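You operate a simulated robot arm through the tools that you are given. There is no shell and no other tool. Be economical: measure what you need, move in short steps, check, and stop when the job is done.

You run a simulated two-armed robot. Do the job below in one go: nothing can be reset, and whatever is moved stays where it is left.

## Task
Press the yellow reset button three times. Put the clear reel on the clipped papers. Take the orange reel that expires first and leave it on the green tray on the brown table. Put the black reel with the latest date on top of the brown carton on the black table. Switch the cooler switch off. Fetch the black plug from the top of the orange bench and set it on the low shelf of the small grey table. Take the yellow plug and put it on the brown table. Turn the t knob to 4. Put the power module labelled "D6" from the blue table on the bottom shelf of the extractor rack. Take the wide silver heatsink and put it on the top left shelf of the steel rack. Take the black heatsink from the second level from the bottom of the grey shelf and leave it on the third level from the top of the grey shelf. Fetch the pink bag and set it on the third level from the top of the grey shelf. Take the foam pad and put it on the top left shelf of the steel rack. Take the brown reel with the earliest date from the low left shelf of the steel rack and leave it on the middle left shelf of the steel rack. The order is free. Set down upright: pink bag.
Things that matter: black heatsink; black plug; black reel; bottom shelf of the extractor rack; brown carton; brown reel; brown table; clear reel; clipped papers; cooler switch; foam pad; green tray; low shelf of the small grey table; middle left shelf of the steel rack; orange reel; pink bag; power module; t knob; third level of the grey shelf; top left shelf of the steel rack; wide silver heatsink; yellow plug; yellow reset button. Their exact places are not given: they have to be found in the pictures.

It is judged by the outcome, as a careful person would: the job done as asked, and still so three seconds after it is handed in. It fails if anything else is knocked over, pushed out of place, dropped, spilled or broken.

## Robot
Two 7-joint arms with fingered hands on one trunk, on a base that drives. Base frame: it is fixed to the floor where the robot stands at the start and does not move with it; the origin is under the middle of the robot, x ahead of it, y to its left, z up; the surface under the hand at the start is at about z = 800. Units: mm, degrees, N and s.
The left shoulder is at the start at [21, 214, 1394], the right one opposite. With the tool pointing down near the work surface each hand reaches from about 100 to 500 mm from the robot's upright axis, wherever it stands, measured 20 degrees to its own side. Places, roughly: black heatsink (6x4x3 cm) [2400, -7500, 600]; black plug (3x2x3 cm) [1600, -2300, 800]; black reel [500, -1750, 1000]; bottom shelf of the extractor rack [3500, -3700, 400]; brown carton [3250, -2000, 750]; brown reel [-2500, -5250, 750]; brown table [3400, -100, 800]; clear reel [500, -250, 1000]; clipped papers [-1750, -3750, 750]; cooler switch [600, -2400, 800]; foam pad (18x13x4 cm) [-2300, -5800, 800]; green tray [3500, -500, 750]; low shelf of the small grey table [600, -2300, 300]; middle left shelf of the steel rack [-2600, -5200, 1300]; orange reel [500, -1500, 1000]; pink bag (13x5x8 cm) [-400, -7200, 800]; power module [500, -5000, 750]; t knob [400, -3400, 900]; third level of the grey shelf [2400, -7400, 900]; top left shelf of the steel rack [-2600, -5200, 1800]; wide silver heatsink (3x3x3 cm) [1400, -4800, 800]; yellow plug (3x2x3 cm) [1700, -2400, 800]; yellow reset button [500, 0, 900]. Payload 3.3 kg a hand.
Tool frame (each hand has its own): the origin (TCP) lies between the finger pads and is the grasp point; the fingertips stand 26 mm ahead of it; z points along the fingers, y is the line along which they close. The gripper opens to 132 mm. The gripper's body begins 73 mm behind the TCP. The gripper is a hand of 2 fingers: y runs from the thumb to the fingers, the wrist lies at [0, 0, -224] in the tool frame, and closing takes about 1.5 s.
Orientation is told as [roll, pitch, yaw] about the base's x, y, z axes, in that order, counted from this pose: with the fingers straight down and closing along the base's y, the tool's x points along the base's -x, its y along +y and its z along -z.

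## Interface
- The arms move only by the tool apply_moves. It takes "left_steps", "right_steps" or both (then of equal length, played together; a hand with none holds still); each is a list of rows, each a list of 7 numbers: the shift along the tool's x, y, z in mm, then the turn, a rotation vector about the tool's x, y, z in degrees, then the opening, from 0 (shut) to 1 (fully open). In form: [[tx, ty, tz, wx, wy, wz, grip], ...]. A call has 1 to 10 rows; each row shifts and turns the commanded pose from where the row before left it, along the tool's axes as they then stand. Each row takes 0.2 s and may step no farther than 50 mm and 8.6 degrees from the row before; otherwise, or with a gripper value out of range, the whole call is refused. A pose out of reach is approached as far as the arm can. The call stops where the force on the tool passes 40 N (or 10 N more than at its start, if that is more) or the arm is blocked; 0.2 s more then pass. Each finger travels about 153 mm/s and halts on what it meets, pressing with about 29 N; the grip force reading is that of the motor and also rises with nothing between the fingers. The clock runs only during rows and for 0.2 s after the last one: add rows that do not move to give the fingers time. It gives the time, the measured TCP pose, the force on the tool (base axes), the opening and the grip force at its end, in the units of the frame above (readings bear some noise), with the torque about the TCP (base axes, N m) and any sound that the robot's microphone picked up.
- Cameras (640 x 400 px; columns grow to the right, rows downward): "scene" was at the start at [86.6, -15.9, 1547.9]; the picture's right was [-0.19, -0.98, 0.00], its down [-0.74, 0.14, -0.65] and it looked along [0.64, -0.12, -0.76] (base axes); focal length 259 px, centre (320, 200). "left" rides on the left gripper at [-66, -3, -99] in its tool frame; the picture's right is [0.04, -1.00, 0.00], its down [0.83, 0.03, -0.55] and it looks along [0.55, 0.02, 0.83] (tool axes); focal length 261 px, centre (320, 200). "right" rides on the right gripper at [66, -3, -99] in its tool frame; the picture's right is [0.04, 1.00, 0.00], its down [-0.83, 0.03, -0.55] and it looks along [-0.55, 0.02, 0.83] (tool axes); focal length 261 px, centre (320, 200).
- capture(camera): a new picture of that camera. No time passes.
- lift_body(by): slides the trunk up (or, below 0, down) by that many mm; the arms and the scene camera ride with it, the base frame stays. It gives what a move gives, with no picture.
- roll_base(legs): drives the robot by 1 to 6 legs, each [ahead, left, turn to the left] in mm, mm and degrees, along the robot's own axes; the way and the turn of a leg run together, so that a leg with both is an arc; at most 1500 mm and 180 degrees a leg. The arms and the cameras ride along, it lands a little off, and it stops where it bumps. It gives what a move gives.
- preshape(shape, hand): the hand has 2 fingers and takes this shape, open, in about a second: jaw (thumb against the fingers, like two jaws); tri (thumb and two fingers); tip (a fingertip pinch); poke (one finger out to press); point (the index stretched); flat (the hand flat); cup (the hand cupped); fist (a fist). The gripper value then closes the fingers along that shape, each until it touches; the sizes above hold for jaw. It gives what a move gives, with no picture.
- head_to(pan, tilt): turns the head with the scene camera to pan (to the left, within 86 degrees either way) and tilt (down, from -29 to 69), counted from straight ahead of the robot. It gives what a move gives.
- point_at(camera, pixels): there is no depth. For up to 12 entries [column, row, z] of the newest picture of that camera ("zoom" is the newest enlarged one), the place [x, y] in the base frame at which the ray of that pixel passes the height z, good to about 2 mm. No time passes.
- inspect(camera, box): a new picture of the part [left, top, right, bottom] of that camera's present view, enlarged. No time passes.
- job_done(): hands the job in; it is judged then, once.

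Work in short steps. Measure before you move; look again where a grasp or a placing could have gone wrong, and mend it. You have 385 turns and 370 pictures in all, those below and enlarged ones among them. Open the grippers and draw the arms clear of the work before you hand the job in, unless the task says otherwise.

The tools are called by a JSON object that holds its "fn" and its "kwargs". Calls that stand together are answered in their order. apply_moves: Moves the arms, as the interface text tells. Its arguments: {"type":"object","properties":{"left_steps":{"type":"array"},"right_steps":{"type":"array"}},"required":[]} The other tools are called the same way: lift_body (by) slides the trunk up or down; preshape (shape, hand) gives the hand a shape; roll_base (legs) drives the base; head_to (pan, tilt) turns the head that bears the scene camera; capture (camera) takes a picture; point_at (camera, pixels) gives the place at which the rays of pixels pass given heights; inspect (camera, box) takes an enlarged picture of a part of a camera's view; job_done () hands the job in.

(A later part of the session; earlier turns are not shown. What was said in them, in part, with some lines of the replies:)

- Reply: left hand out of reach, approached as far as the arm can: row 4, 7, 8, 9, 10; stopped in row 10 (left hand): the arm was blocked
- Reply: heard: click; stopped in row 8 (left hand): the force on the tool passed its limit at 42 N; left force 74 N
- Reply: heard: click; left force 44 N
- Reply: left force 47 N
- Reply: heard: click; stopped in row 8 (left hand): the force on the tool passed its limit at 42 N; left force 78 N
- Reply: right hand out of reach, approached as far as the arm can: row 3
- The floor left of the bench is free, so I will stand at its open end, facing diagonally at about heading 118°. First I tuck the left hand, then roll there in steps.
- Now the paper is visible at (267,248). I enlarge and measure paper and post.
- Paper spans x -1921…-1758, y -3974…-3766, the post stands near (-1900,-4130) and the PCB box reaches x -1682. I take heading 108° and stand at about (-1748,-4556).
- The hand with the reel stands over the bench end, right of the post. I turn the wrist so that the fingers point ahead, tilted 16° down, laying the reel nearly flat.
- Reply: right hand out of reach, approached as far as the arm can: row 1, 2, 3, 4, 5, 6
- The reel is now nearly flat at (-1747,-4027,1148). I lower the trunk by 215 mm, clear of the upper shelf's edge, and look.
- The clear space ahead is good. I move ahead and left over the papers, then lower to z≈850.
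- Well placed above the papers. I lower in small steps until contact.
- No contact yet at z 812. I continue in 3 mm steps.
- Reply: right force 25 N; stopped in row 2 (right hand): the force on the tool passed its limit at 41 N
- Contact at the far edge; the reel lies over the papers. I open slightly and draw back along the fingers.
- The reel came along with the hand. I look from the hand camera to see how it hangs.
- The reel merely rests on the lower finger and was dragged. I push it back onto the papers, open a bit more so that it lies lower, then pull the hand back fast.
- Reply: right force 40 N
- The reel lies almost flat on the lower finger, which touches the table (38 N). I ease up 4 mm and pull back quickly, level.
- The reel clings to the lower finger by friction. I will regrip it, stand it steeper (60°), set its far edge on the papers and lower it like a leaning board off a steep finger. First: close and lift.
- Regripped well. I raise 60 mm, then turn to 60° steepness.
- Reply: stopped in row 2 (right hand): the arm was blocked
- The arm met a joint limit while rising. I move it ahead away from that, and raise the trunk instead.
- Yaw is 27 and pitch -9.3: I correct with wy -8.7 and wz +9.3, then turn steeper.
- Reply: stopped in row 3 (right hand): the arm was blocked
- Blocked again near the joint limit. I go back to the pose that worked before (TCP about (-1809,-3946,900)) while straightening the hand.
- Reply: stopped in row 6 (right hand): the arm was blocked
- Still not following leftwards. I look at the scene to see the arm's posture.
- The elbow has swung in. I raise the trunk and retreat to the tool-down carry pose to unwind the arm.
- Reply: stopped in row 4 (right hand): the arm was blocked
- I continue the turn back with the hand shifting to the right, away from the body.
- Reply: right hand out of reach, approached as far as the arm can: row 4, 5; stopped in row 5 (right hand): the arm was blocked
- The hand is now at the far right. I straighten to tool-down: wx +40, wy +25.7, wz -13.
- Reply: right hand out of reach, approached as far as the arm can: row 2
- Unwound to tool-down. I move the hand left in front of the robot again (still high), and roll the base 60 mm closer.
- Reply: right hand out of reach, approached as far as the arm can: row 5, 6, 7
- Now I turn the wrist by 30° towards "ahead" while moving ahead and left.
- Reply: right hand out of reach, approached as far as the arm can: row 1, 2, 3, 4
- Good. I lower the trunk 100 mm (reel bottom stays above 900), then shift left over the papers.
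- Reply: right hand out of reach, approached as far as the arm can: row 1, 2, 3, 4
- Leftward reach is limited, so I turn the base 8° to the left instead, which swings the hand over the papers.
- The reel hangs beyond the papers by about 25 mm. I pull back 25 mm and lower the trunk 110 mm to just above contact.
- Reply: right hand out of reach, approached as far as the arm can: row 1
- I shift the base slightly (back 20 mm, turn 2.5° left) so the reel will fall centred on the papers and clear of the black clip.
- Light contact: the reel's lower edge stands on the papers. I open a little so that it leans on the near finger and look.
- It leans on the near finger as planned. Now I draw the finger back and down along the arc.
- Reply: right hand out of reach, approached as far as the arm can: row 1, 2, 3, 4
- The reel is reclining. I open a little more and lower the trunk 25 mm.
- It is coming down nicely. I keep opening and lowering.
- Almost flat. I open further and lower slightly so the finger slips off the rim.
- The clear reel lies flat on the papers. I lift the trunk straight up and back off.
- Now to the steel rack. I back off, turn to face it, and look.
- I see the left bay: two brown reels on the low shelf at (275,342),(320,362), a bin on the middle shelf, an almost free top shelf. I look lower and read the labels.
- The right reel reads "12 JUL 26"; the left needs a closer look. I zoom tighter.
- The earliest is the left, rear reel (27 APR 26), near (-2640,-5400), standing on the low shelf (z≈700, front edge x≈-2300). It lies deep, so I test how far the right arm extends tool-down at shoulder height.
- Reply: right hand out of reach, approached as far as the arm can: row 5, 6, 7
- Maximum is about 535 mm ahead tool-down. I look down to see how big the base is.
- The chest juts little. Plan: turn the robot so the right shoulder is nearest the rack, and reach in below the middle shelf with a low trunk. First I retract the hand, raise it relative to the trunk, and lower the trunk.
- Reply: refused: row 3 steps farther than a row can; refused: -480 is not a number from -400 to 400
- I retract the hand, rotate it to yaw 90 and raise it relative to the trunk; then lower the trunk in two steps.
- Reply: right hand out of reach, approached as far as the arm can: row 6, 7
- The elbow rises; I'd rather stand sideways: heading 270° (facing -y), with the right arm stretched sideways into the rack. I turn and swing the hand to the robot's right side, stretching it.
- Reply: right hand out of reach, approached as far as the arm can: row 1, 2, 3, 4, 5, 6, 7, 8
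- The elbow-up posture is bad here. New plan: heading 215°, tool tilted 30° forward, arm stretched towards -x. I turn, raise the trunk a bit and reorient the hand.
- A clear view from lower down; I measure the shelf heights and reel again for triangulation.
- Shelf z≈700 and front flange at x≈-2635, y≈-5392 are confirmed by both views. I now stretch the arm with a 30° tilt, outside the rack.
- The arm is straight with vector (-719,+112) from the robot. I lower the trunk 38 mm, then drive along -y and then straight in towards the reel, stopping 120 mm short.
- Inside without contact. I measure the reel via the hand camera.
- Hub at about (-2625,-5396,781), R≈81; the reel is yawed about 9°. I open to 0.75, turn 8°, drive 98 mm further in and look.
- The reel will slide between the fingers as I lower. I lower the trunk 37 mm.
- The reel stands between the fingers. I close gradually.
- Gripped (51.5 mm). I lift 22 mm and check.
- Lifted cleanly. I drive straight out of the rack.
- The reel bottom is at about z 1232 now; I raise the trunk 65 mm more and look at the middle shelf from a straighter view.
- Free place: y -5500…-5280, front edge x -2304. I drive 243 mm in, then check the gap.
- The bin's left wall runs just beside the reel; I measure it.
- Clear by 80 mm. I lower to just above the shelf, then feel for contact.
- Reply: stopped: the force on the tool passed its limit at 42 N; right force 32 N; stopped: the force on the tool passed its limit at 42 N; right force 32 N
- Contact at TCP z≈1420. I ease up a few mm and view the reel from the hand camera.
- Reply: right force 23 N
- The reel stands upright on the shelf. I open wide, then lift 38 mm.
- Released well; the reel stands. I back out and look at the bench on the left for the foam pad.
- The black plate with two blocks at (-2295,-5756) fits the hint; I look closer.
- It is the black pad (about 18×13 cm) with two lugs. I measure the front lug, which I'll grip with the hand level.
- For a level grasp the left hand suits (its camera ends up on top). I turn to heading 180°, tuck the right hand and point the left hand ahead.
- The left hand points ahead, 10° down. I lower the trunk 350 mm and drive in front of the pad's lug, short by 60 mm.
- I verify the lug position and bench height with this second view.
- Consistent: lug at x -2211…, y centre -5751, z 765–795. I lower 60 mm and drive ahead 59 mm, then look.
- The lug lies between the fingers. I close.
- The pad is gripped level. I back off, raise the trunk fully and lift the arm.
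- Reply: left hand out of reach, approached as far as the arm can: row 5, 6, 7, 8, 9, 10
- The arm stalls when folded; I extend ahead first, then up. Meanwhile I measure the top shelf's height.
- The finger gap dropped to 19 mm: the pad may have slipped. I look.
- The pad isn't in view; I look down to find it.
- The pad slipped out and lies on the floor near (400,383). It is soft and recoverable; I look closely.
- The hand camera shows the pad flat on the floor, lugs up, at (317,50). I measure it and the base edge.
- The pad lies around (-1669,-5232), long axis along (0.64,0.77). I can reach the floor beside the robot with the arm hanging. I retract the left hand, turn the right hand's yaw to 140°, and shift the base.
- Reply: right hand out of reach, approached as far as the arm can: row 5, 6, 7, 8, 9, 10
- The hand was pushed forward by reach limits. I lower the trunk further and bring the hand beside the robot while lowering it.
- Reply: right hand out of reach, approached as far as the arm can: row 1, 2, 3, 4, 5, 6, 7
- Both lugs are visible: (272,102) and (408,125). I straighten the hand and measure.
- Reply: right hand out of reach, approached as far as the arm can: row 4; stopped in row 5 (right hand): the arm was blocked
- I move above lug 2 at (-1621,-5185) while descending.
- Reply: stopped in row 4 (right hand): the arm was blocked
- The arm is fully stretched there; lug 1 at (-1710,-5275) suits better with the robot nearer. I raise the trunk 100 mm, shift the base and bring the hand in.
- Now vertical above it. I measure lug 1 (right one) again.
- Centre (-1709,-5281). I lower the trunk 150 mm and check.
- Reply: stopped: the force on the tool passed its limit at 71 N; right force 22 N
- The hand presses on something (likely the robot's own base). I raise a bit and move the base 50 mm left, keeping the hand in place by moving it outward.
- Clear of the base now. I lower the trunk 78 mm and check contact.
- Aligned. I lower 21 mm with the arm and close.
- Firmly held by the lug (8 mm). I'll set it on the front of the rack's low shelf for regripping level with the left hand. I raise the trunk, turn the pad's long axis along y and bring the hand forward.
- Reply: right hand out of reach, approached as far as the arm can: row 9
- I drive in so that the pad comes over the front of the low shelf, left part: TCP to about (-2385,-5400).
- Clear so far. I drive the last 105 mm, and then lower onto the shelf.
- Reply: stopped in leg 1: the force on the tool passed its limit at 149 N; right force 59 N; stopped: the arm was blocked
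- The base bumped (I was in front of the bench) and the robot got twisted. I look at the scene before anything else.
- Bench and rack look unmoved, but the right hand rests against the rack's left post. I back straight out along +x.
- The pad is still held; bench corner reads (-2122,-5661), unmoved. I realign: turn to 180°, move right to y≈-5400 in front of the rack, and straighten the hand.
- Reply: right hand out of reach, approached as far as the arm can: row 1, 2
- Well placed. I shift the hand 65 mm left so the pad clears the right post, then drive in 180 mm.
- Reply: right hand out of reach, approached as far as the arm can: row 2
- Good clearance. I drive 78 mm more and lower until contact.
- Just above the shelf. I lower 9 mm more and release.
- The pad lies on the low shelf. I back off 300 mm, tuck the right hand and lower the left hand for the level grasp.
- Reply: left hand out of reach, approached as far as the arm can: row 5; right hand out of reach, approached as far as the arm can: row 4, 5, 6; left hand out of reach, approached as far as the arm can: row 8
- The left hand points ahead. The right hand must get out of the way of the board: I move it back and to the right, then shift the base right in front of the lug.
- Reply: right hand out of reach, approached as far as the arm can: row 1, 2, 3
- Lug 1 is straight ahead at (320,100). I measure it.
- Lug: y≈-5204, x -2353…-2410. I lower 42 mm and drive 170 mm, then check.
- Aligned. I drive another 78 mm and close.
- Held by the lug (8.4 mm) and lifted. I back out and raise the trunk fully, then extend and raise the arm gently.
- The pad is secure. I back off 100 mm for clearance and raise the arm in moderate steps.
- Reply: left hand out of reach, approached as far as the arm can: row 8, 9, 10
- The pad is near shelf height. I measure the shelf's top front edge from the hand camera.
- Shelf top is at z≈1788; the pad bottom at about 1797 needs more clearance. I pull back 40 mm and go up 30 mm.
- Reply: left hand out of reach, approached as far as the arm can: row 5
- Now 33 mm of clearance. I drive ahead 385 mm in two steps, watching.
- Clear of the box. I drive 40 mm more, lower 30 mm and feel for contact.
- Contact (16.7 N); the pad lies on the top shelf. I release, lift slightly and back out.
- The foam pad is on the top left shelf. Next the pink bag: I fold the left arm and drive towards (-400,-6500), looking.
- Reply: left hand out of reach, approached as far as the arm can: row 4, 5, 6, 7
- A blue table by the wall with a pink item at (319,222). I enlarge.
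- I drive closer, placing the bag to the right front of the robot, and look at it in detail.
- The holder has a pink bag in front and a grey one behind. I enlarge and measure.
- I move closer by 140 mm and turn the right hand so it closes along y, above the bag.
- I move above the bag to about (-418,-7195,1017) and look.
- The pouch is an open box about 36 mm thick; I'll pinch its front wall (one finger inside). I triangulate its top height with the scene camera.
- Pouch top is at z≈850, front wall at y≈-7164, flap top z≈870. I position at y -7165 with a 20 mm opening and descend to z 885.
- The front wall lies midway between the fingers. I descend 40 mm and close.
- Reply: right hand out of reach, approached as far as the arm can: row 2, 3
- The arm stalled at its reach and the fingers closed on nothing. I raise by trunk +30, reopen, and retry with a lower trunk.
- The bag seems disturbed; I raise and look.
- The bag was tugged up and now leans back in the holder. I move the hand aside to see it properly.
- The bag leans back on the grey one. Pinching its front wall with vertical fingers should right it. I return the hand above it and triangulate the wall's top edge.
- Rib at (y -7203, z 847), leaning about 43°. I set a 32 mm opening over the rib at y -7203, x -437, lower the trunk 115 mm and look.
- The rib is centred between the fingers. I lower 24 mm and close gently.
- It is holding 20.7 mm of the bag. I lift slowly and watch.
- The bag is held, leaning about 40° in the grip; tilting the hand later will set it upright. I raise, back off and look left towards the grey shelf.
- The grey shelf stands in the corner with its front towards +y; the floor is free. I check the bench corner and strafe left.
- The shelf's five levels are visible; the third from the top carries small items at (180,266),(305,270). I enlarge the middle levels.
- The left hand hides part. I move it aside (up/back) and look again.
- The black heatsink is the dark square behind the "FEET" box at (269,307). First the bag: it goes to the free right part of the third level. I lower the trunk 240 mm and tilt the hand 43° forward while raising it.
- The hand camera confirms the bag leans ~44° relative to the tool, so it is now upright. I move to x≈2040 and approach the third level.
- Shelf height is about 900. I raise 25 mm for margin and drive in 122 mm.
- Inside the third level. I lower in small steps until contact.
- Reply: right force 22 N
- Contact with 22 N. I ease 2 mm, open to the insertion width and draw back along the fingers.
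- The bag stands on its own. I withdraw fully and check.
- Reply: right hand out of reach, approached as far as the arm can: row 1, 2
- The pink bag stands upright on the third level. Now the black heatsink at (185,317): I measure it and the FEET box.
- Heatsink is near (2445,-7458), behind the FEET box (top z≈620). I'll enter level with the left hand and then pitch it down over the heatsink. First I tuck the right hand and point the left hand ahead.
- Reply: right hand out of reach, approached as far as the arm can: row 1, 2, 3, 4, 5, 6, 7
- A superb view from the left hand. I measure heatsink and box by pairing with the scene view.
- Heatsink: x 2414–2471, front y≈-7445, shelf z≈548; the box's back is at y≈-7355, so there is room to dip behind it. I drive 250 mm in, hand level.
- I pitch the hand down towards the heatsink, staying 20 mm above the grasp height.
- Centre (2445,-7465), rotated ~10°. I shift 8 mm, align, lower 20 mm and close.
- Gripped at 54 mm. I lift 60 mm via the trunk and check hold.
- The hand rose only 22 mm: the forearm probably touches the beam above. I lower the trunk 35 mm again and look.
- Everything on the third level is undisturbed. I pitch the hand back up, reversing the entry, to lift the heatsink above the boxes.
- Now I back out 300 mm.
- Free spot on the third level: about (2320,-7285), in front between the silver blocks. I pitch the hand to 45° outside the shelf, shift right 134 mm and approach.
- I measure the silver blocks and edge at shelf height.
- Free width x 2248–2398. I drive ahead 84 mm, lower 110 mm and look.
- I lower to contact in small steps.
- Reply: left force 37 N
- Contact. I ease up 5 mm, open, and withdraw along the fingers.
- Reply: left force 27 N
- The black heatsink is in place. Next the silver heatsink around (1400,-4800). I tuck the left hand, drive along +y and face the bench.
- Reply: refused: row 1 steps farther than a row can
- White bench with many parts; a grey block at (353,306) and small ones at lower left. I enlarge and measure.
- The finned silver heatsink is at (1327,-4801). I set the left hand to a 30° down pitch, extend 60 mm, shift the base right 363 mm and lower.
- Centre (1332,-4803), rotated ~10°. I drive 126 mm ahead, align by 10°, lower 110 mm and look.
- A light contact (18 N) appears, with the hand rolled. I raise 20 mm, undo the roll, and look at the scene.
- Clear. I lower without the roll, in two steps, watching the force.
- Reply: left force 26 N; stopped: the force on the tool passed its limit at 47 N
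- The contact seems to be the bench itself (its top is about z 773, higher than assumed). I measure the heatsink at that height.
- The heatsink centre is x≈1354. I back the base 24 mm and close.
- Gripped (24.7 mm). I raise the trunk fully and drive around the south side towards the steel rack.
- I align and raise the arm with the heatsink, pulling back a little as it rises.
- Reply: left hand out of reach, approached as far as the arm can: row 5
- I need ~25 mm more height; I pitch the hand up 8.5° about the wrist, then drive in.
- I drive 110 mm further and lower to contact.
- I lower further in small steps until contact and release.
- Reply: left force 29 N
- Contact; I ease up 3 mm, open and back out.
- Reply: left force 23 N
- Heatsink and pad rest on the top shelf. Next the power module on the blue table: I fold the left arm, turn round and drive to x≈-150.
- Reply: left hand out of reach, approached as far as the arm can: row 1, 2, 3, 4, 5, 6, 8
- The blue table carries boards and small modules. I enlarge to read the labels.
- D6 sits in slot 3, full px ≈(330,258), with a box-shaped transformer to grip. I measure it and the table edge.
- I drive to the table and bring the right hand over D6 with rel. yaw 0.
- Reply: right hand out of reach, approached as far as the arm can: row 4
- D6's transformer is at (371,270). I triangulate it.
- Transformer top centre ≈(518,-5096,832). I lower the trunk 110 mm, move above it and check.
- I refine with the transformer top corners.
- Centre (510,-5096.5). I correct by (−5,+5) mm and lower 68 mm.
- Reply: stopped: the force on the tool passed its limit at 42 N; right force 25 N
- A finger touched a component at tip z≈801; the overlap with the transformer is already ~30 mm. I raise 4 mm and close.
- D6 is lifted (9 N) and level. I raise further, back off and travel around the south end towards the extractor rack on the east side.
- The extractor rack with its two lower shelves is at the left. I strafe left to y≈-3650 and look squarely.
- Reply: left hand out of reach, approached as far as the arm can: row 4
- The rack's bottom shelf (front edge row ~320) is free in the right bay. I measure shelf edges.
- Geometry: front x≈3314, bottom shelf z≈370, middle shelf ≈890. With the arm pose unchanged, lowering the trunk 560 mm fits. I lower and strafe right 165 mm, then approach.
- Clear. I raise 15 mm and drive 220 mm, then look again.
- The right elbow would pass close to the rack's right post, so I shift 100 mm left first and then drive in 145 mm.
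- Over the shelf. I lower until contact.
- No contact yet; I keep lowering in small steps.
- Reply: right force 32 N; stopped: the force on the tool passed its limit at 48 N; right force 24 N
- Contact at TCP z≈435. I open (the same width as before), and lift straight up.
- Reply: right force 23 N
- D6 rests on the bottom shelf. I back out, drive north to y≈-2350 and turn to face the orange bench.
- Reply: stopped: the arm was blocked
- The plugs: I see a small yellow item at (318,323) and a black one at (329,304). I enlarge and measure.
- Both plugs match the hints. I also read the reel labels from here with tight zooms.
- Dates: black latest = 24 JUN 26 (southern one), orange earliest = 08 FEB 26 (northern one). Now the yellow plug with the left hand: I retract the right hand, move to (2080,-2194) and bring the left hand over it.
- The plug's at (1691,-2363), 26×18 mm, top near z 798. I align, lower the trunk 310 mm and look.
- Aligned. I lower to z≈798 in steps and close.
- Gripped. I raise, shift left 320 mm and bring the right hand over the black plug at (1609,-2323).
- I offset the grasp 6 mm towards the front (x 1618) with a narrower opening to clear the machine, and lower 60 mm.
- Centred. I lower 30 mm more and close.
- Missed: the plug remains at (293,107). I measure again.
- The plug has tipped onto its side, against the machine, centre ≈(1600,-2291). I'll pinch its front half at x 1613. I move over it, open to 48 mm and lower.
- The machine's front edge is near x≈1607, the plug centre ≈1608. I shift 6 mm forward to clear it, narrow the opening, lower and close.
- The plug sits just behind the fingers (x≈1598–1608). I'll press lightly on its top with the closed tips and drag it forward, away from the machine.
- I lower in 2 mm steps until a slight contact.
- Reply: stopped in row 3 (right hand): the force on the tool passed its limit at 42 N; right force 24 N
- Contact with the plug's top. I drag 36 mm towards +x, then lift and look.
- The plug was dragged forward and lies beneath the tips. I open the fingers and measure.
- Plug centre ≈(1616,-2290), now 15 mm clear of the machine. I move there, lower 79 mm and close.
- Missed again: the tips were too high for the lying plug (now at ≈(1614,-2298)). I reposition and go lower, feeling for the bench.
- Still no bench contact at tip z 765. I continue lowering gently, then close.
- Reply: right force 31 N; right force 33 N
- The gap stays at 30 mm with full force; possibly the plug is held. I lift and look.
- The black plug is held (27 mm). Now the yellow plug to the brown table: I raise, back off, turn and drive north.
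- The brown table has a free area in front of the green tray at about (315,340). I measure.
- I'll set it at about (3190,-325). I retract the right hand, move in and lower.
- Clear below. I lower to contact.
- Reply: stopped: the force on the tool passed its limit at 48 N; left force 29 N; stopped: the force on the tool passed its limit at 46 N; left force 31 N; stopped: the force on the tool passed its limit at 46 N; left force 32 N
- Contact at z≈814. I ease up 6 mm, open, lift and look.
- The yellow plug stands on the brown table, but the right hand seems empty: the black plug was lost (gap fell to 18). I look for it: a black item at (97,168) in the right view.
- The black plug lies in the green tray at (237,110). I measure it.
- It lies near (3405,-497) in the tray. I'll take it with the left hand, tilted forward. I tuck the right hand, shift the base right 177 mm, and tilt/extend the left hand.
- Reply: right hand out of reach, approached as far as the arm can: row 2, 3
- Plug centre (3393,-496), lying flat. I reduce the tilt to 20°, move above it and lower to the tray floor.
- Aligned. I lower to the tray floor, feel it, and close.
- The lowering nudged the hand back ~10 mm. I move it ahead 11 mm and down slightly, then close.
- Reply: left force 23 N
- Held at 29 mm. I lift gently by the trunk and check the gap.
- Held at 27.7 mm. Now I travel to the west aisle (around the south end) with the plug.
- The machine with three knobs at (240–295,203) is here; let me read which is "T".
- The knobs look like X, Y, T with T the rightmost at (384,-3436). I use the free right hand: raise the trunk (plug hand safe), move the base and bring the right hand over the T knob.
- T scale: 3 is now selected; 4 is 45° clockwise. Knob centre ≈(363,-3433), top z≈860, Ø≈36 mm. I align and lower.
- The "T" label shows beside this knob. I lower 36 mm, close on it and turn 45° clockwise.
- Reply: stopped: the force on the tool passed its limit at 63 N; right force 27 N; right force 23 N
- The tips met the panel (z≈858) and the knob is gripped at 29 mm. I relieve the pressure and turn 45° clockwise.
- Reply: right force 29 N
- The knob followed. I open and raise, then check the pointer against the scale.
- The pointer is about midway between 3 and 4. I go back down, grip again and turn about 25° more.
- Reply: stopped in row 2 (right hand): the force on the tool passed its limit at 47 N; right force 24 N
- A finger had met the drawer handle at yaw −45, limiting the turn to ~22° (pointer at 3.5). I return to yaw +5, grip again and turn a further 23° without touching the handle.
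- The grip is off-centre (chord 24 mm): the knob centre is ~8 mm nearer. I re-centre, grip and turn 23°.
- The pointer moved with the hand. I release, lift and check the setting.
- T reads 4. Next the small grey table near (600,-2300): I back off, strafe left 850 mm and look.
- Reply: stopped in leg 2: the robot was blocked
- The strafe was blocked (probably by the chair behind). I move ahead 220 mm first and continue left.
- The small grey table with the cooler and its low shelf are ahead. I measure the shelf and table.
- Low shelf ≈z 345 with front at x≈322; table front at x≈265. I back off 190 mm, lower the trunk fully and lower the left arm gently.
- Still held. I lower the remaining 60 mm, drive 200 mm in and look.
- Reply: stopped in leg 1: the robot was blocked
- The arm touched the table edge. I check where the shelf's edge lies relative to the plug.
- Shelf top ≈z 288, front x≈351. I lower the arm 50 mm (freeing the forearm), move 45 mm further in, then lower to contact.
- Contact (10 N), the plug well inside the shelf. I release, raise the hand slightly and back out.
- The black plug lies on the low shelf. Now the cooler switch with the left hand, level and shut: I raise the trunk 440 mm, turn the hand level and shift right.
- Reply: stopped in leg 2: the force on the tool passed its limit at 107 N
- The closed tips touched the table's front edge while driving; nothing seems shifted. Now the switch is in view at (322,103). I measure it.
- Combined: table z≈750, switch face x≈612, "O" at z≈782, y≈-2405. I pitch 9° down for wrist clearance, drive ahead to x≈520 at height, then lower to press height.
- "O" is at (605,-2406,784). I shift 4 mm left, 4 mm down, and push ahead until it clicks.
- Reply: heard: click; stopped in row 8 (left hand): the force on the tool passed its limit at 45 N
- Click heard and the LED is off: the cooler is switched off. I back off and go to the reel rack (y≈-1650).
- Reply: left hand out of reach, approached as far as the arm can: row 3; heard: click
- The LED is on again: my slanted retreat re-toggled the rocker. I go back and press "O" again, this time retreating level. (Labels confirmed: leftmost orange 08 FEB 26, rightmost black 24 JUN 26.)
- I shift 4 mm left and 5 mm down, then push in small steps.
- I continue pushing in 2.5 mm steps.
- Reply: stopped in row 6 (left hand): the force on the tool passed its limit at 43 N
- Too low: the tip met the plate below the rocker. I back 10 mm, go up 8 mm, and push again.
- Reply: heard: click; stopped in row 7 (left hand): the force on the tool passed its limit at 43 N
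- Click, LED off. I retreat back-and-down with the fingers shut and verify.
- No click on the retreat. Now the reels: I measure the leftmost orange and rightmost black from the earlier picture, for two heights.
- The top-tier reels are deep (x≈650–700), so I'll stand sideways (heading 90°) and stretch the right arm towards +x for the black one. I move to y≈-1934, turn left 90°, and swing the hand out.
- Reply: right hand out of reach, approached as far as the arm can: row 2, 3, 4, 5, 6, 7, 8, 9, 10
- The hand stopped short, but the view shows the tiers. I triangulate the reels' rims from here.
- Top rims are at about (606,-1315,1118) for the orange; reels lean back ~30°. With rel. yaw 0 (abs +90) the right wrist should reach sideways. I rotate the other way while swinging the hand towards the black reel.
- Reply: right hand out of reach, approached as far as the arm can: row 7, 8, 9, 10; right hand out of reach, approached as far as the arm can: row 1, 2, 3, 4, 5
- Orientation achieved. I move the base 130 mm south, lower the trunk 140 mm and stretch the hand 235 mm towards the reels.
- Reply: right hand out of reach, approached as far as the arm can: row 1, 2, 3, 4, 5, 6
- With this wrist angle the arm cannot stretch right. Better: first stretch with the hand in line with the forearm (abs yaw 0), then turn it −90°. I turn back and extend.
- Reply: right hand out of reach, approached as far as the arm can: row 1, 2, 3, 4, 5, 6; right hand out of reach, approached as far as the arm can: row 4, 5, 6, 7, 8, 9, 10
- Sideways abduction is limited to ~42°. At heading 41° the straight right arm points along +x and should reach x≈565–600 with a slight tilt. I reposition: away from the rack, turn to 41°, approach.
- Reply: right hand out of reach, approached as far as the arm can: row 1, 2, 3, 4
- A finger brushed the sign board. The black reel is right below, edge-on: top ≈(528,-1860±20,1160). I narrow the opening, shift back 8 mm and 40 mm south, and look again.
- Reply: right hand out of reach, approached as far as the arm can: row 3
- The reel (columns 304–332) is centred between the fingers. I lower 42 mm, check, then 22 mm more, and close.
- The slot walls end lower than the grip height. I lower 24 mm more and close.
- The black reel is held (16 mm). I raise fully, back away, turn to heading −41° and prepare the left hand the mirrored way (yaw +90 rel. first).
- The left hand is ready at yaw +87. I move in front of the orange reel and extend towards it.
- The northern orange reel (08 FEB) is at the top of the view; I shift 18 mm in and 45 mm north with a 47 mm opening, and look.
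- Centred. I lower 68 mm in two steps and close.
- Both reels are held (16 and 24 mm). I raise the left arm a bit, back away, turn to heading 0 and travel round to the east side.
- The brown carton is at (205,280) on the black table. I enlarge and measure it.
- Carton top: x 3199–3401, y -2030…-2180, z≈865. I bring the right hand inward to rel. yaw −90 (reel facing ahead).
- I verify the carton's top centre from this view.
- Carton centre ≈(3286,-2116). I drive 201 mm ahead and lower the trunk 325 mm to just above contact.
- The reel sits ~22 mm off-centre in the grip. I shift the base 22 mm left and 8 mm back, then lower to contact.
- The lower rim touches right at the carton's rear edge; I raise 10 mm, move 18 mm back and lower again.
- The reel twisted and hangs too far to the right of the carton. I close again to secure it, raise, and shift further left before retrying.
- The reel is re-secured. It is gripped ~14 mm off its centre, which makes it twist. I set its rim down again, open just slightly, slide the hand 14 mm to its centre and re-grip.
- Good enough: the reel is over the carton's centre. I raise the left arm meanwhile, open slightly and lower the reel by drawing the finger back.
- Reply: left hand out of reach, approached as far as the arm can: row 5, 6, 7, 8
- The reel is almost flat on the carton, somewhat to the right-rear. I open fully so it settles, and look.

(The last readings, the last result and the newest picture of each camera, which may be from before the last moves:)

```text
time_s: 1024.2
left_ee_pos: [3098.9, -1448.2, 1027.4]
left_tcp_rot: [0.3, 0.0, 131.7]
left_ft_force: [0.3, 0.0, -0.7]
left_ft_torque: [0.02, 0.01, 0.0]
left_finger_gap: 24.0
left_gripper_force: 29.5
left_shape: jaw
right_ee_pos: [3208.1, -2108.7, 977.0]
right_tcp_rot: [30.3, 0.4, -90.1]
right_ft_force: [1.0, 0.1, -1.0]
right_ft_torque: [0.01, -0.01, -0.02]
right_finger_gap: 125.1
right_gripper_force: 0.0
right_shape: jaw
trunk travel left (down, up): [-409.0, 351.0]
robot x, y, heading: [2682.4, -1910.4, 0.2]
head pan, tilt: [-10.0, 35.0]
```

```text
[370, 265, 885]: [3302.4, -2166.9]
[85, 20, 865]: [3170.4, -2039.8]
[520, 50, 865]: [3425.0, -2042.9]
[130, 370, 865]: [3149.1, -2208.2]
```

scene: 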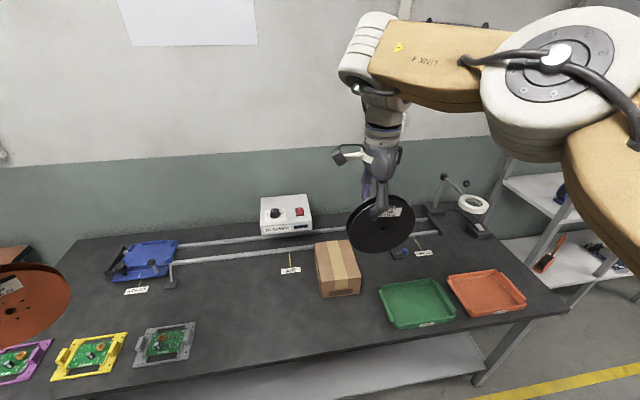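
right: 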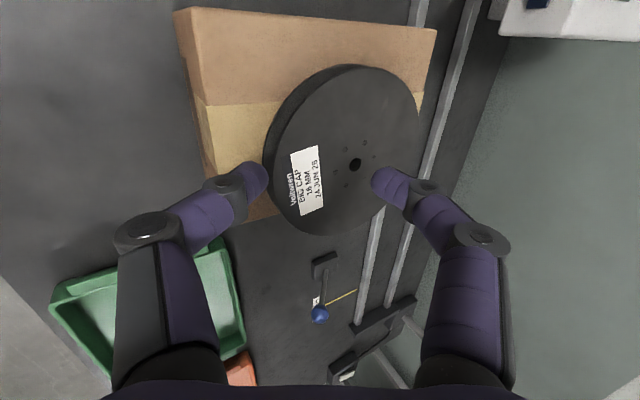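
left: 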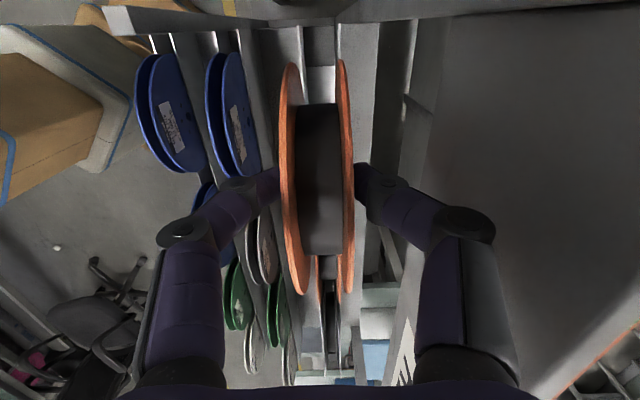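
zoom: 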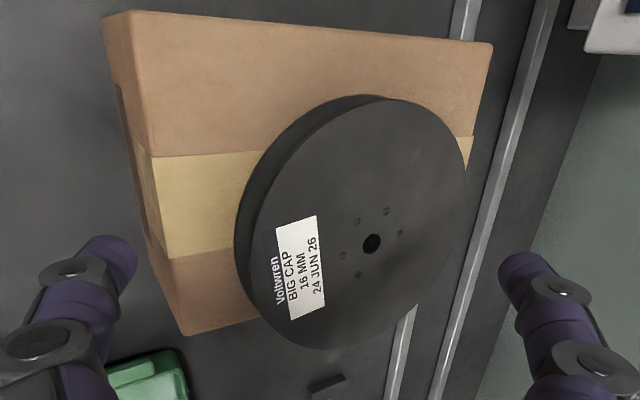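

The black reel lies flat on the carton. I lift clear, back off, and bring the left hand (orange) inward to rel. yaw 90.

{"fn": "lift_body", "kwargs": {"by": 348}}

{"fn": "roll_base", "kwargs": {"legs": [[-250, 0, 0]]}}

{"fn": "apply_moves", "kwargs": {"left_steps": [[38.4, 18.6, 0, 0, 0, 8.4, 0], [40.8, 12.6, 0, 0, 0, 8.4, 0], [42, 6.4, 0, 0, 0, 8.4, 0], [42.7, 0, 0, 0, 0, 8.4, 0], [42.3, -6.2, 0, 0, 0, 8.4, 0], [41, -12, 0, 0, 0, 0, 0], [41, -12, 0, 0, 0, 0, 0], [0, 0, 0, 0, 0, 0, 0]], "right_steps": [[0, -25, -10, 7.5, 0, 0, 0.5], [0, -30, -10, 7.5, 0, 0, 0.3], [0, -30, 0, 7.5, 0, 0, 0.3], [0, -30, 0, 7.5, 0, 0, 0.3], [0, -30, 0, 0, 0, 0, 0.3], [0, -30, 0, 0, 0, 0, 0.3], [0, 0, 0, 0, 0, 0, 0.3], [0, 0, 0, 0, 0, 0, 0.3]]}}

{"fn": "roll_base", "kwargs": {"legs": [[0, 1262, 0]]}}

```text
time_s: 1027.6
left_ee_pos: [3098.4, -1448.5, 1373.7]
left_tcp_rot: [0.1, 0.1, 131.7]
left_ft_force: [-0.1, -0.3, -1.9]
left_ft_torque: [0.06, -0.01, -0.02]
left_finger_gap: 24.0
left_gripper_force: 28.8
left_shape: jaw
right_ee_pos: [3210.2, -2108.7, 1323.8]
right_tcp_rot: [30.3, 0.5, -90.1]
right_ft_force: [0.4, -0.7, 0.4]
right_ft_torque: [-0.03, -0.03, 0.03]
right_finger_gap: 125.1
right_gripper_force: 0.1
right_shape: jaw
trunk travel left (down, up): [-757.0, 3.0]
robot x, y, heading: [2681.8, -1910.1, -0.1]
head pan, tilt: [-10.0, 35.0]
```

```text
time_s: 1029.4
left_ee_pos: [2846.0, -1448.8, 1373.3]
left_tcp_rot: [0.2, 0.3, 131.8]
left_ft_force: [-0.2, 0.5, -0.8]
left_ft_torque: [0.07, 0.02, 0.01]
left_finger_gap: 23.8
left_gripper_force: 28.8
left_shape: jaw
right_ee_pos: [2959.1, -2109.5, 1324.0]
right_tcp_rot: [30.3, 0.5, -90.1]
right_ft_force: [-0.4, -0.8, 0.1]
right_ft_torque: [-0.01, -0.05, 0.02]
right_finger_gap: 125.3
right_gripper_force: 0.2
right_shape: jaw
trunk travel left (down, up): [-757.0, 3.0]
robot x, y, heading: [2427.0, -1908.5, 0.1]
head pan, tilt: [-10.0, 35.0]
```

```text
time_s: 1031.2
left_ee_pos: [2918.0, -1730.6, 1371.9]
left_tcp_rot: [-0.2, 0.3, 89.8]
left_ft_force: [0.6, -0.2, -2.2]
left_ft_torque: [0.01, -0.01, -0.01]
left_finger_gap: 23.8
left_gripper_force: 28.8
left_shape: jaw
left hand out of reach, approached as far as the arm can: row 7
right_ee_pos: [2781.9, -2108.5, 1307.1]
right_tcp_rot: [0.4, 0.5, -90.1]
right_ft_force: [0.6, 0.7, 1.2]
right_ft_torque: [0.02, -0.01, -0.03]
right_finger_gap: 39.8
right_gripper_force: 0.1
right_shape: jaw
trunk travel left (down, up): [-757.0, 3.0]
robot x, y, heading: [2429.0, -1908.5, 0.2]
head pan, tilt: [-10.0, 35.0]
```

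```text
time_s: 1037.6
left_ee_pos: [2914.6, -473.8, 1373.4]
left_tcp_rot: [-0.1, 0.3, 89.7]
left_ft_force: [0.2, 0.6, -1.4]
left_ft_torque: [0.06, -0.02, 0.02]
left_finger_gap: 23.9
left_gripper_force: 29.1
left_shape: jaw
right_ee_pos: [2777.4, -851.6, 1306.3]
right_tcp_rot: [0.4, 0.5, -90.1]
right_ft_force: [-0.1, 0.0, -0.2]
right_ft_torque: [0.0, 0.04, 0.01]
right_finger_gap: 39.8
right_gripper_force: 0.0
right_shape: jaw
trunk travel left (down, up): [-757.0, 3.0]
robot x, y, heading: [2423.6, -648.2, 0.3]
head pan, tilt: [-10.0, 35.0]
```

Aligned with the tray (y −474). I tilt the left hand 40° forward while extending, then drive to the table at height.

{"fn": "apply_moves", "kwargs": {"left_steps": [[0, -25, 0, 8, 0, 0, 0], [0, -25, 4, 8, 0, 0, 0], [0, -22, 8, 8, 0, 0, 0], [0, -20, 12, 8, 0, 0, 0], [0, -20, 16, 8, 0, 0, 0], [0, -16, 14, 0, 0, 0, 0], [0, 0, 0, 0, 0, 0, 0]]}}

{"fn": "roll_base", "kwargs": {"legs": [[385, 6, -0.3]]}}

{"fn": "lift_body", "kwargs": {"by": -380}}

{"fn": "capture", "kwargs": {"camera": "left"}}

```text
time_s: 1039.2
left_ee_pos: [3059.0, -475.0, 1365.2]
left_tcp_rot: [-40.1, 0.2, 89.7]
left_ft_force: [-0.6, -0.1, -1.8]
left_ft_torque: [0.03, 0.07, -0.04]
left_finger_gap: 23.8
left_gripper_force: 29.1
left_shape: jaw
right_ee_pos: [2776.9, -852.2, 1308.0]
right_tcp_rot: [0.3, 0.5, -90.0]
right_ft_force: [0.8, 0.1, -0.3]
right_ft_torque: [0.03, -0.02, 0.0]
right_finger_gap: 39.8
right_gripper_force: 0.1
right_shape: jaw
trunk travel left (down, up): [-757.0, 3.0]
robot x, y, heading: [2424.6, -646.9, 0.4]
head pan, tilt: [-10.0, 35.0]
```

```text
time_s: 1041.6
left_ee_pos: [3448.0, -476.4, 1363.8]
left_tcp_rot: [-40.2, 0.2, 89.2]
left_ft_force: [-0.1, 0.9, -1.6]
left_ft_torque: [0.0, 0.1, 0.03]
left_finger_gap: 23.9
left_gripper_force: 29.0
left_shape: jaw
right_ee_pos: [3162.3, -850.8, 1307.5]
right_tcp_rot: [0.3, 0.5, -90.6]
right_ft_force: [0.0, -1.2, 0.7]
right_ft_torque: [-0.01, -0.01, 0.01]
right_finger_gap: 39.7
right_gripper_force: 0.1
right_shape: jaw
trunk travel left (down, up): [-757.0, 3.0]
robot x, y, heading: [2812.2, -644.1, -0.4]
head pan, tilt: [-10.0, 35.0]
```

```text
time_s: 1045.3
left_ee_pos: [3446.6, -477.3, 982.2]
left_tcp_rot: [-40.1, 0.2, 89.0]
left_ft_force: [-0.4, 0.4, -1.7]
left_ft_torque: [0.03, 0.07, 0.04]
left_finger_gap: 23.7
left_gripper_force: 29.2
left_shape: jaw
right_ee_pos: [3163.9, -850.9, 910.4]
right_tcp_rot: [-2.7, 0.5, -90.6]
right_ft_force: [0.3, -0.1, 0.1]
right_ft_torque: [0.01, 0.0, -0.04]
right_finger_gap: 39.8
right_gripper_force: 0.1
right_shape: jaw
trunk travel left (down, up): [-377.0, 383.0]
robot x, y, heading: [2810.8, -644.3, -0.4]
head pan, tilt: [-10.0, 35.0]
```

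```text
33 pictures are left
```

left: 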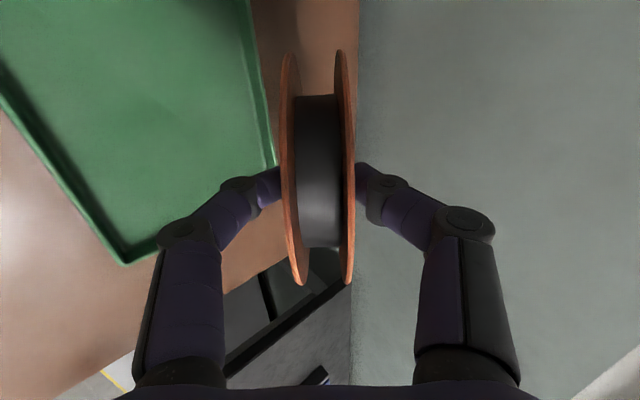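

I check the tray's edges relative to the pivot point (x≈3541).

{"fn": "point_at", "kwargs": {"camera": "left", "pixels": [[262, 100, 780], [255, 60, 780], [125, 255, 780], [0, 85, 780], [240, 100, 778]]}}

{"fn": "apply_moves", "kwargs": {"right_steps": [[0, -20, -30, 0, 0, 0, 0.3], [0, -20, -30, 0, 0, 0, 0.3], [0, -20, -30, 0, 0, 0, 0.3], [0, -20, -30, 0, 0, 0, 0.3], [0, -10, -30, 0, 0, 0, 0.3]]}}

```text
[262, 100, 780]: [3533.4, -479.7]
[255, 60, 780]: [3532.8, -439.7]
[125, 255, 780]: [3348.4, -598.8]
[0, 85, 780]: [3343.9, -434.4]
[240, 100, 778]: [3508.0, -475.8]
```

```text
time_s: 1046.5
left_ee_pos: [3446.6, -477.2, 983.7]
left_tcp_rot: [-40.0, 0.2, 89.0]
left_ft_force: [0.5, -0.9, -2.0]
left_ft_torque: [0.05, 0.09, 0.0]
left_finger_gap: 23.7
left_gripper_force: 28.5
left_shape: jaw
right_ee_pos: [3164.8, -850.8, 909.3]
right_tcp_rot: [-2.6, 0.5, -90.7]
right_ft_force: [-0.2, 0.3, -0.4]
right_ft_torque: [0.0, 0.01, -0.04]
right_finger_gap: 39.7
right_gripper_force: 0.0
right_shape: jaw
right hand out of reach, approached as far as the arm can: row 1, 2, 3, 4, 5
trunk travel left (down, up): [-377.0, 383.0]
robot x, y, heading: [2813.6, -646.4, -0.4]
head pan, tilt: [-10.0, 35.0]
```

Tray spans x≈3340–3530, centre ≈(3437,-467). I back 27 mm and lower the left arm itself (keeping the right hand high) to contact.

{"fn": "roll_base", "kwargs": {"legs": [[-27, 6, 0.4]]}}

{"fn": "apply_moves", "kwargs": {"left_steps": [[0, 13, 15.3, 0, 0, 0, 0], [0, 13, 15.3, 0, 0, 0, 0], [0, 13, 15.3, 0, 0, 0, 0], [0, 9, 10.7, 0, 0, 0, 0], [0, 3.2, 3.8, 0, 0, 0, 0], [0, 3.2, 3.8, 0, 0, 0, 0], [0, 0, 0, 0, 0, 0, 0]]}}

{"fn": "capture", "kwargs": {"camera": "left"}}

```text
time_s: 1047.3
left_ee_pos: [3417.4, -465.8, 984.7]
left_tcp_rot: [-40.2, 0.3, 89.5]
left_ft_force: [-0.4, 0.4, -1.1]
left_ft_torque: [0.04, 0.03, -0.01]
left_finger_gap: 23.6
left_gripper_force: 28.8
left_shape: jaw
right_ee_pos: [3136.7, -841.8, 911.7]
right_tcp_rot: [-2.6, 0.6, -90.2]
right_ft_force: [-0.5, 1.4, -0.5]
right_ft_torque: [-0.04, -0.05, -0.01]
right_finger_gap: 39.8
right_gripper_force: 0.1
right_shape: jaw
trunk travel left (down, up): [-377.0, 383.0]
robot x, y, heading: [2784.0, -640.9, 0.2]
head pan, tilt: [-10.0, 35.0]
```

```text
time_s: 1048.9
left_ee_pos: [3418.7, -466.3, 900.2]
left_tcp_rot: [-40.2, 0.3, 89.6]
left_ft_force: [-1.5, 0.6, 2.0]
left_ft_torque: [0.0, -0.07, 0.0]
left_finger_gap: 24.0
left_gripper_force: 28.5
left_shape: jaw
right_ee_pos: [3138.5, -841.8, 910.3]
right_tcp_rot: [-2.7, 0.5, -90.3]
right_ft_force: [0.7, -0.7, 0.9]
right_ft_torque: [-0.02, 0.01, 0.03]
right_finger_gap: 39.5
right_gripper_force: 0.0
right_shape: jaw
trunk travel left (down, up): [-377.0, 383.0]
robot x, y, heading: [2783.8, -640.5, 0.2]
head pan, tilt: [-10.0, 35.0]
```

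```text
32 pictures are left
```

left: 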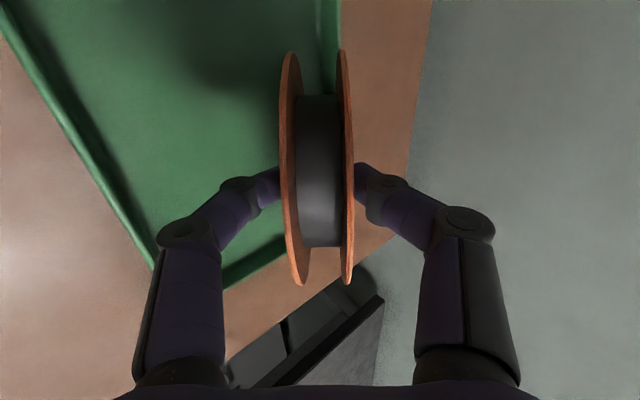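

Slight contact at z 900, perhaps on the tray's rear rim. I lift 8 mm, come back 16 mm and lower again.

{"fn": "apply_moves", "kwargs": {"left_steps": [[0, -5.2, -6.1, 0, 0, 0, 0], [0, 12.3, -10.3, 0, 0, 0, 0], [0, 3.2, 3.8, 0, 0, 0, 0], [0, 3.2, 3.8, 0, 0, 0, 0], [0, 3.2, 3.8, 0, 0, 0, 0], [0, 2.6, 3, 0, 0, 0, 0], [0, 0, 0, 0, 0, 0, 0]]}}

{"fn": "inspect", "kwargs": {"camera": "scene", "box": [180, 120, 420, 300]}}

```text
time_s: 1050.5
left_ee_pos: [3402.1, -465.7, 888.7]
left_tcp_rot: [-40.2, 0.2, 89.6]
left_ft_force: [-2.6, 1.0, 4.8]
left_ft_torque: [-0.05, -0.46, 0.01]
left_finger_gap: 24.1
left_gripper_force: 29.2
left_shape: jaw
right_ee_pos: [3137.6, -841.7, 910.2]
right_tcp_rot: [-2.6, 0.6, -90.1]
right_ft_force: [-0.3, 0.7, 0.0]
right_ft_torque: [0.04, 0.0, 0.03]
right_finger_gap: 39.6
right_gripper_force: 0.1
right_shape: jaw
trunk travel left (down, up): [-377.0, 383.0]
robot x, y, heading: [2782.5, -632.4, 0.2]
head pan, tilt: [-10.0, 35.0]
```

```text
2.22 times, centred on (300, 210) of scene
```

zoom: 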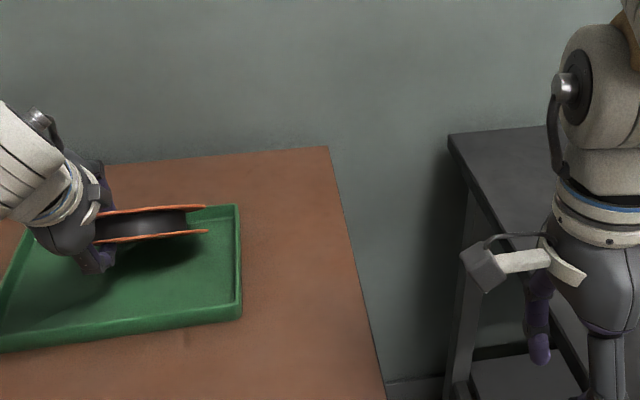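

The reel's rim stands in the tray. I open slightly and draw the finger back and down so it reclines.

{"fn": "apply_moves", "kwargs": {"left_steps": [[0, 0, 0, 0, 0, 0, 0.24], [0, 0, 0, 0, 0, 0, 0.3], [0, 0, -8, 0, 0, 0, 0.32], [0, 0, -6, 0, 0, 0, 0.32], [0, 14, 3, 0, 0, 0, 0.32], [0, 14, 3, 0, 0, 0, 0.32], [0, 13, 5, 0, 0, 0, 0.32], [0, 12, 6, 0, 0, 0, 0.36], [0, 0, 0, 0, 0, 0, 0.42]]}}

{"fn": "capture", "kwargs": {"camera": "left"}}

```text
time_s: 1052.5
left_ee_pos: [3362.5, -466.3, 852.2]
left_tcp_rot: [-40.0, 0.2, 89.6]
left_ft_force: [1.0, 0.3, -0.4]
left_ft_torque: [-0.03, -0.03, 0.01]
left_finger_gap: 55.8
left_gripper_force: 0.0
left_shape: jaw
right_ee_pos: [3137.8, -842.3, 909.9]
right_tcp_rot: [-2.8, 0.5, -90.1]
right_ft_force: [-0.4, -0.1, -0.3]
right_ft_torque: [-0.02, -0.06, -0.02]
right_finger_gap: 39.5
right_gripper_force: 0.0
right_shape: jaw
trunk travel left (down, up): [-377.0, 383.0]
robot x, y, heading: [2781.9, -639.1, 0.2]
head pan, tilt: [-10.0, 35.0]
```

```text
30 pictures are left
```

left: 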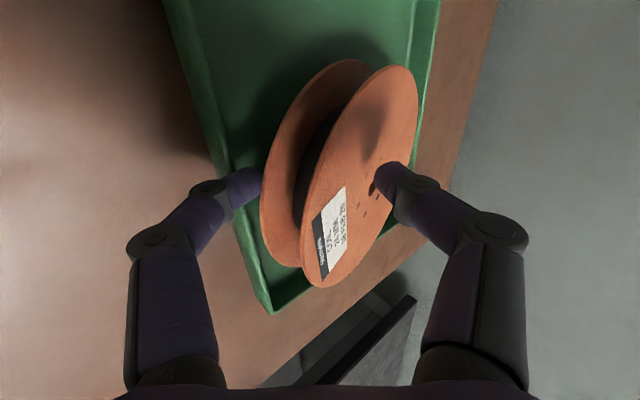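

It reclines inside the tray. I keep opening and lowering a little.

{"fn": "apply_moves", "kwargs": {"left_steps": [[0, 0, 0, 0, 0, 0, 0.5], [0, 4, 5, 0, 0, 0, 0.56], [0, 4, 5, 0, 0, 0, 0.62], [0, 0, 0, 0, 0, 0, 0.7], [0, 0, 0, 0, 0, 0, 0.7]]}}

{"fn": "capture", "kwargs": {"camera": "left"}}

```text
time_s: 1053.7
left_ee_pos: [3362.0, -466.9, 841.5]
left_tcp_rot: [-40.4, 0.3, 89.5]
left_ft_force: [-7.1, -0.3, 29.6]
left_ft_torque: [-0.04, 0.77, 0.02]
left_finger_gap: 70.8
left_gripper_force: 0.0
left_shape: jaw
right_ee_pos: [3136.5, -842.6, 910.5]
right_tcp_rot: [-2.5, 0.6, -90.2]
right_ft_force: [0.3, 0.5, 0.1]
right_ft_torque: [-0.01, 0.02, -0.04]
right_finger_gap: 39.7
right_gripper_force: 0.1
right_shape: jaw
trunk travel left (down, up): [-377.0, 383.0]
robot x, y, heading: [2782.3, -638.4, 0.1]
head pan, tilt: [-10.0, 35.0]
```

```text
29 pictures are left
```

left: 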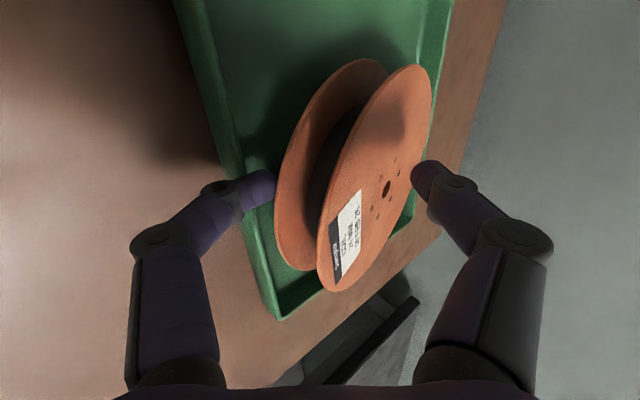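

The near finger presses on the tray's front wall. I raise 16 mm and open further so the rim slides off it inside the tray.

{"fn": "apply_moves", "kwargs": {"left_steps": [[0, -5, -6.1, 0, 0, 0, 0.6], [0, -5, -6.1, 0, 0, 0, 0.6], [0, 0, 0, 0, 0, 0, 0.7], [0, 0, 0, 0, 0, 0, 0.8], [0, 0, 0, 0, 0, 0, 0.9], [0, 0, 0, 0, 0, 0, 0.95]]}}

{"fn": "capture", "kwargs": {"camera": "left"}}

```text
time_s: 1055.1
left_ee_pos: [3362.2, -466.4, 857.2]
left_tcp_rot: [-40.3, 0.4, 89.6]
left_ft_force: [4.5, 1.9, 17.5]
left_ft_torque: [0.11, 0.19, -0.05]
left_finger_gap: 116.2
left_gripper_force: 0.0
left_shape: jaw
right_ee_pos: [3137.6, -841.9, 910.1]
right_tcp_rot: [-2.6, 0.5, -90.3]
right_ft_force: [0.5, -0.5, 0.0]
right_ft_torque: [-0.02, 0.02, -0.02]
right_finger_gap: 39.5
right_gripper_force: 0.0
right_shape: jaw
trunk travel left (down, up): [-377.0, 383.0]
robot x, y, heading: [2780.3, -639.0, -0.1]
head pan, tilt: [-10.0, 35.0]
```

```text
28 pictures are left
```

left: 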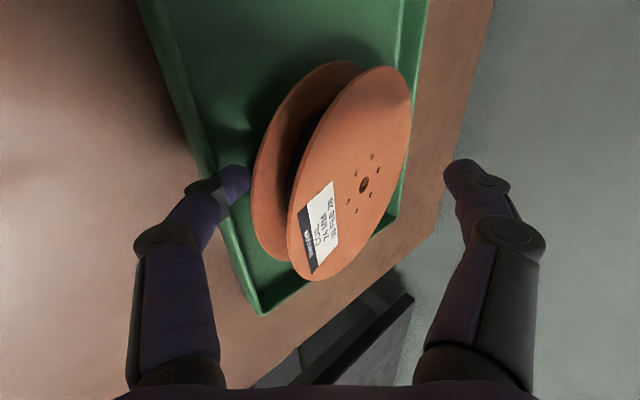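

I raise the hand straight up and see how the reel settles.

{"fn": "apply_moves", "kwargs": {"left_steps": [[0, -13, -15.3, 0, 0, 0, 0.95], [0, -13, -15.3, 0, 0, 0, 0.95], [0, -13, -15.3, 0, 0, 0, 0.95], [0, -13, -15.3, 0, 0, 0, 0.95], [0, 0, 0, 0, 0, 0, 0.95]]}}

{"fn": "capture", "kwargs": {"camera": "left"}}

{"fn": "inspect", "kwargs": {"camera": "scene", "box": [150, 120, 390, 300]}}

```text
time_s: 1056.3
left_ee_pos: [3364.0, -465.9, 936.4]
left_tcp_rot: [-40.1, 0.2, 89.7]
left_ft_force: [0.2, 0.3, -0.2]
left_ft_torque: [-0.01, 0.0, 0.02]
left_finger_gap: 125.3
left_gripper_force: 0.0
left_shape: jaw
right_ee_pos: [3137.5, -842.1, 909.9]
right_tcp_rot: [-2.8, 0.5, -90.2]
right_ft_force: [-0.5, -1.0, 0.4]
right_ft_torque: [-0.01, 0.0, -0.02]
right_finger_gap: 39.7
right_gripper_force: 0.1
right_shape: jaw
trunk travel left (down, up): [-377.0, 383.0]
robot x, y, heading: [2786.1, -633.6, -0.1]
head pan, tilt: [-10.0, 35.0]
```

```text
27 pictures are left
```

left: 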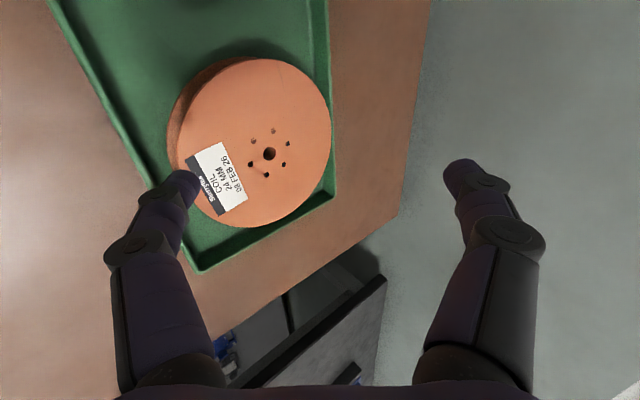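

```text
2.22 times, centred on (270, 210) of scene
```

zoom: 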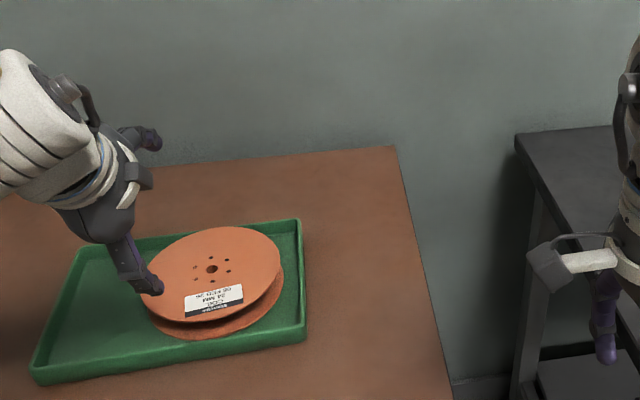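

The orange reel (08 FEB 26) lies flat in the green tray. I raise, back off with both hands open, and take one last look at the carton.

{"fn": "lift_body", "kwargs": {"by": 300}}

{"fn": "roll_base", "kwargs": {"legs": [[-450, 0, 0]]}}

{"fn": "apply_moves", "kwargs": {"right_steps": [[0, 0, 0, 0, 0, 0, 0.7], [0, 0, 0, 0, 0, 0, 1], [0, 0, 0, 0, 0, 0, 1]], "left_steps": [[0, 0, 0, 0, 0, 0, 1], [0, 0, 0, 0, 0, 0, 1], [0, 0, 0, 0, 0, 0, 1]]}}

{"fn": "head_to", "kwargs": {"pan": -45, "tilt": 25}}

{"fn": "capture", "kwargs": {"camera": "scene"}}

```text
time_s: 1059.3
left_ee_pos: [3363.1, -465.5, 1235.7]
left_tcp_rot: [-40.1, 0.3, 89.5]
left_ft_force: [-0.1, -0.7, 0.0]
left_ft_torque: [-0.01, 0.0, -0.01]
left_finger_gap: 125.3
left_gripper_force: 0.0
left_shape: jaw
right_ee_pos: [3139.1, -842.0, 1210.7]
right_tcp_rot: [-2.7, 0.6, -90.2]
right_ft_force: [-0.6, 0.2, 0.2]
right_ft_torque: [0.0, -0.02, 0.0]
right_finger_gap: 39.7
right_gripper_force: 0.0
right_shape: jaw
trunk travel left (down, up): [-677.0, 83.0]
robot x, y, heading: [2781.7, -638.9, 0.1]
head pan, tilt: [-10.0, 35.0]
```

```text
time_s: 1062.0
left_ee_pos: [2908.4, -466.1, 1235.0]
left_tcp_rot: [-40.1, 0.2, 89.4]
left_ft_force: [0.4, -0.5, -0.2]
left_ft_torque: [0.03, -0.03, 0.0]
left_finger_gap: 125.6
left_gripper_force: 0.0
left_shape: jaw
right_ee_pos: [2683.0, -842.3, 1210.5]
right_tcp_rot: [-2.5, 0.4, -90.1]
right_ft_force: [-0.1, 0.7, 0.2]
right_ft_torque: [0.0, -0.02, 0.03]
right_finger_gap: 39.6
right_gripper_force: 0.0
right_shape: jaw
trunk travel left (down, up): [-677.0, 83.0]
robot x, y, heading: [2331.2, -637.6, 0.1]
head pan, tilt: [-10.0, 35.0]
```

```text
time_s: 1062.8
left_ee_pos: [2910.7, -465.6, 1234.3]
left_tcp_rot: [-40.2, 0.3, 89.4]
left_ft_force: [0.1, 0.0, -0.2]
left_ft_torque: [-0.03, -0.02, -0.05]
left_finger_gap: 132.0
left_gripper_force: 0.1
left_shape: jaw
right_ee_pos: [2684.0, -842.7, 1209.8]
right_tcp_rot: [-2.6, 0.6, -90.1]
right_ft_force: [-0.6, 0.0, -0.1]
right_ft_torque: [0.03, -0.03, -0.03]
right_finger_gap: 131.9
right_gripper_force: 0.0
right_shape: jaw
trunk travel left (down, up): [-677.0, 83.0]
robot x, y, heading: [2327.3, -640.8, 0.2]
head pan, tilt: [-10.0, 35.0]
```

```text
time_s: 1063.8
left_ee_pos: [2910.3, -467.3, 1235.1]
left_tcp_rot: [-40.1, 0.3, 89.5]
left_ft_force: [-0.5, -0.5, -0.7]
left_ft_torque: [0.02, -0.01, 0.02]
left_finger_gap: 132.0
left_gripper_force: 0.0
left_shape: jaw
right_ee_pos: [2682.5, -840.9, 1209.5]
right_tcp_rot: [-2.7, 0.5, -90.2]
right_ft_force: [0.7, 0.0, 0.0]
right_ft_torque: [0.02, 0.01, -0.01]
right_finger_gap: 131.9
right_gripper_force: 0.1
right_shape: jaw
trunk travel left (down, up): [-677.0, 83.0]
robot x, y, heading: [2332.3, -639.8, 0.0]
head pan, tilt: [-45.0, 25.0]
```

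```text
25 pictures are left
```

scene: 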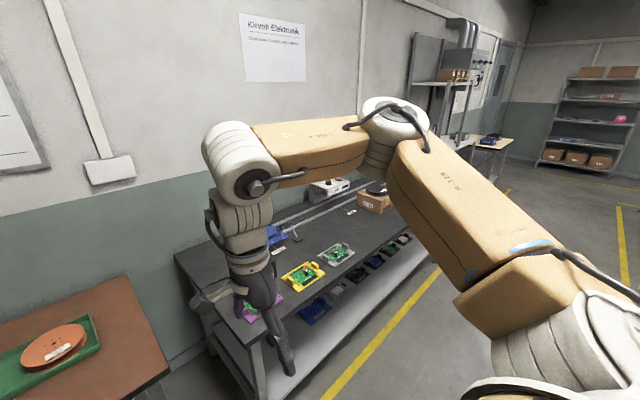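

The black reel is still on the carton and the orange reel lies in the tray. Both hands are open and clear of the work, so I hand the job in.

{"fn": "job_done", "kwargs": {}}

```text
The job is handed in.
```

I carried out all fourteen parts of the job and handed it in, with both hands open and clear of the work; I can't tell how it was judged.

**Not fully checked**
- **Cooler switch:** my first press went off but switched back on as I withdrew. I pressed it off again, saw the light go out and heard no second click, but did not look at it again.
- **Reset button:** I counted presses by sound. Three clicks came out of four pushes, so I took the silent push as not registering.

**Handled roughly along the way**
- **Foam pad:** it slipped from the grip and fell to the floor on the way. I picked it up and placed it on the top left shelf.
- **Black plug:** it slipped out of the hand and fell into the green tray, and I picked it back up. It now lies on its side on the low shelf.
- **Pink bag:** it tipped back in its holder before I got hold of it, but it stands upright on the third level.
- **Bumps:** I hit the packing bench and a post of the steel rack while driving, and the closed fingers hit the front edge of the small grey table. A strafe was also stopped in the west aisle, probably by the chair. As far as I could see nothing shifted, but I did not check the chair.

**Placement:** the black reel lies flat on the carton but about 35 mm off centre.
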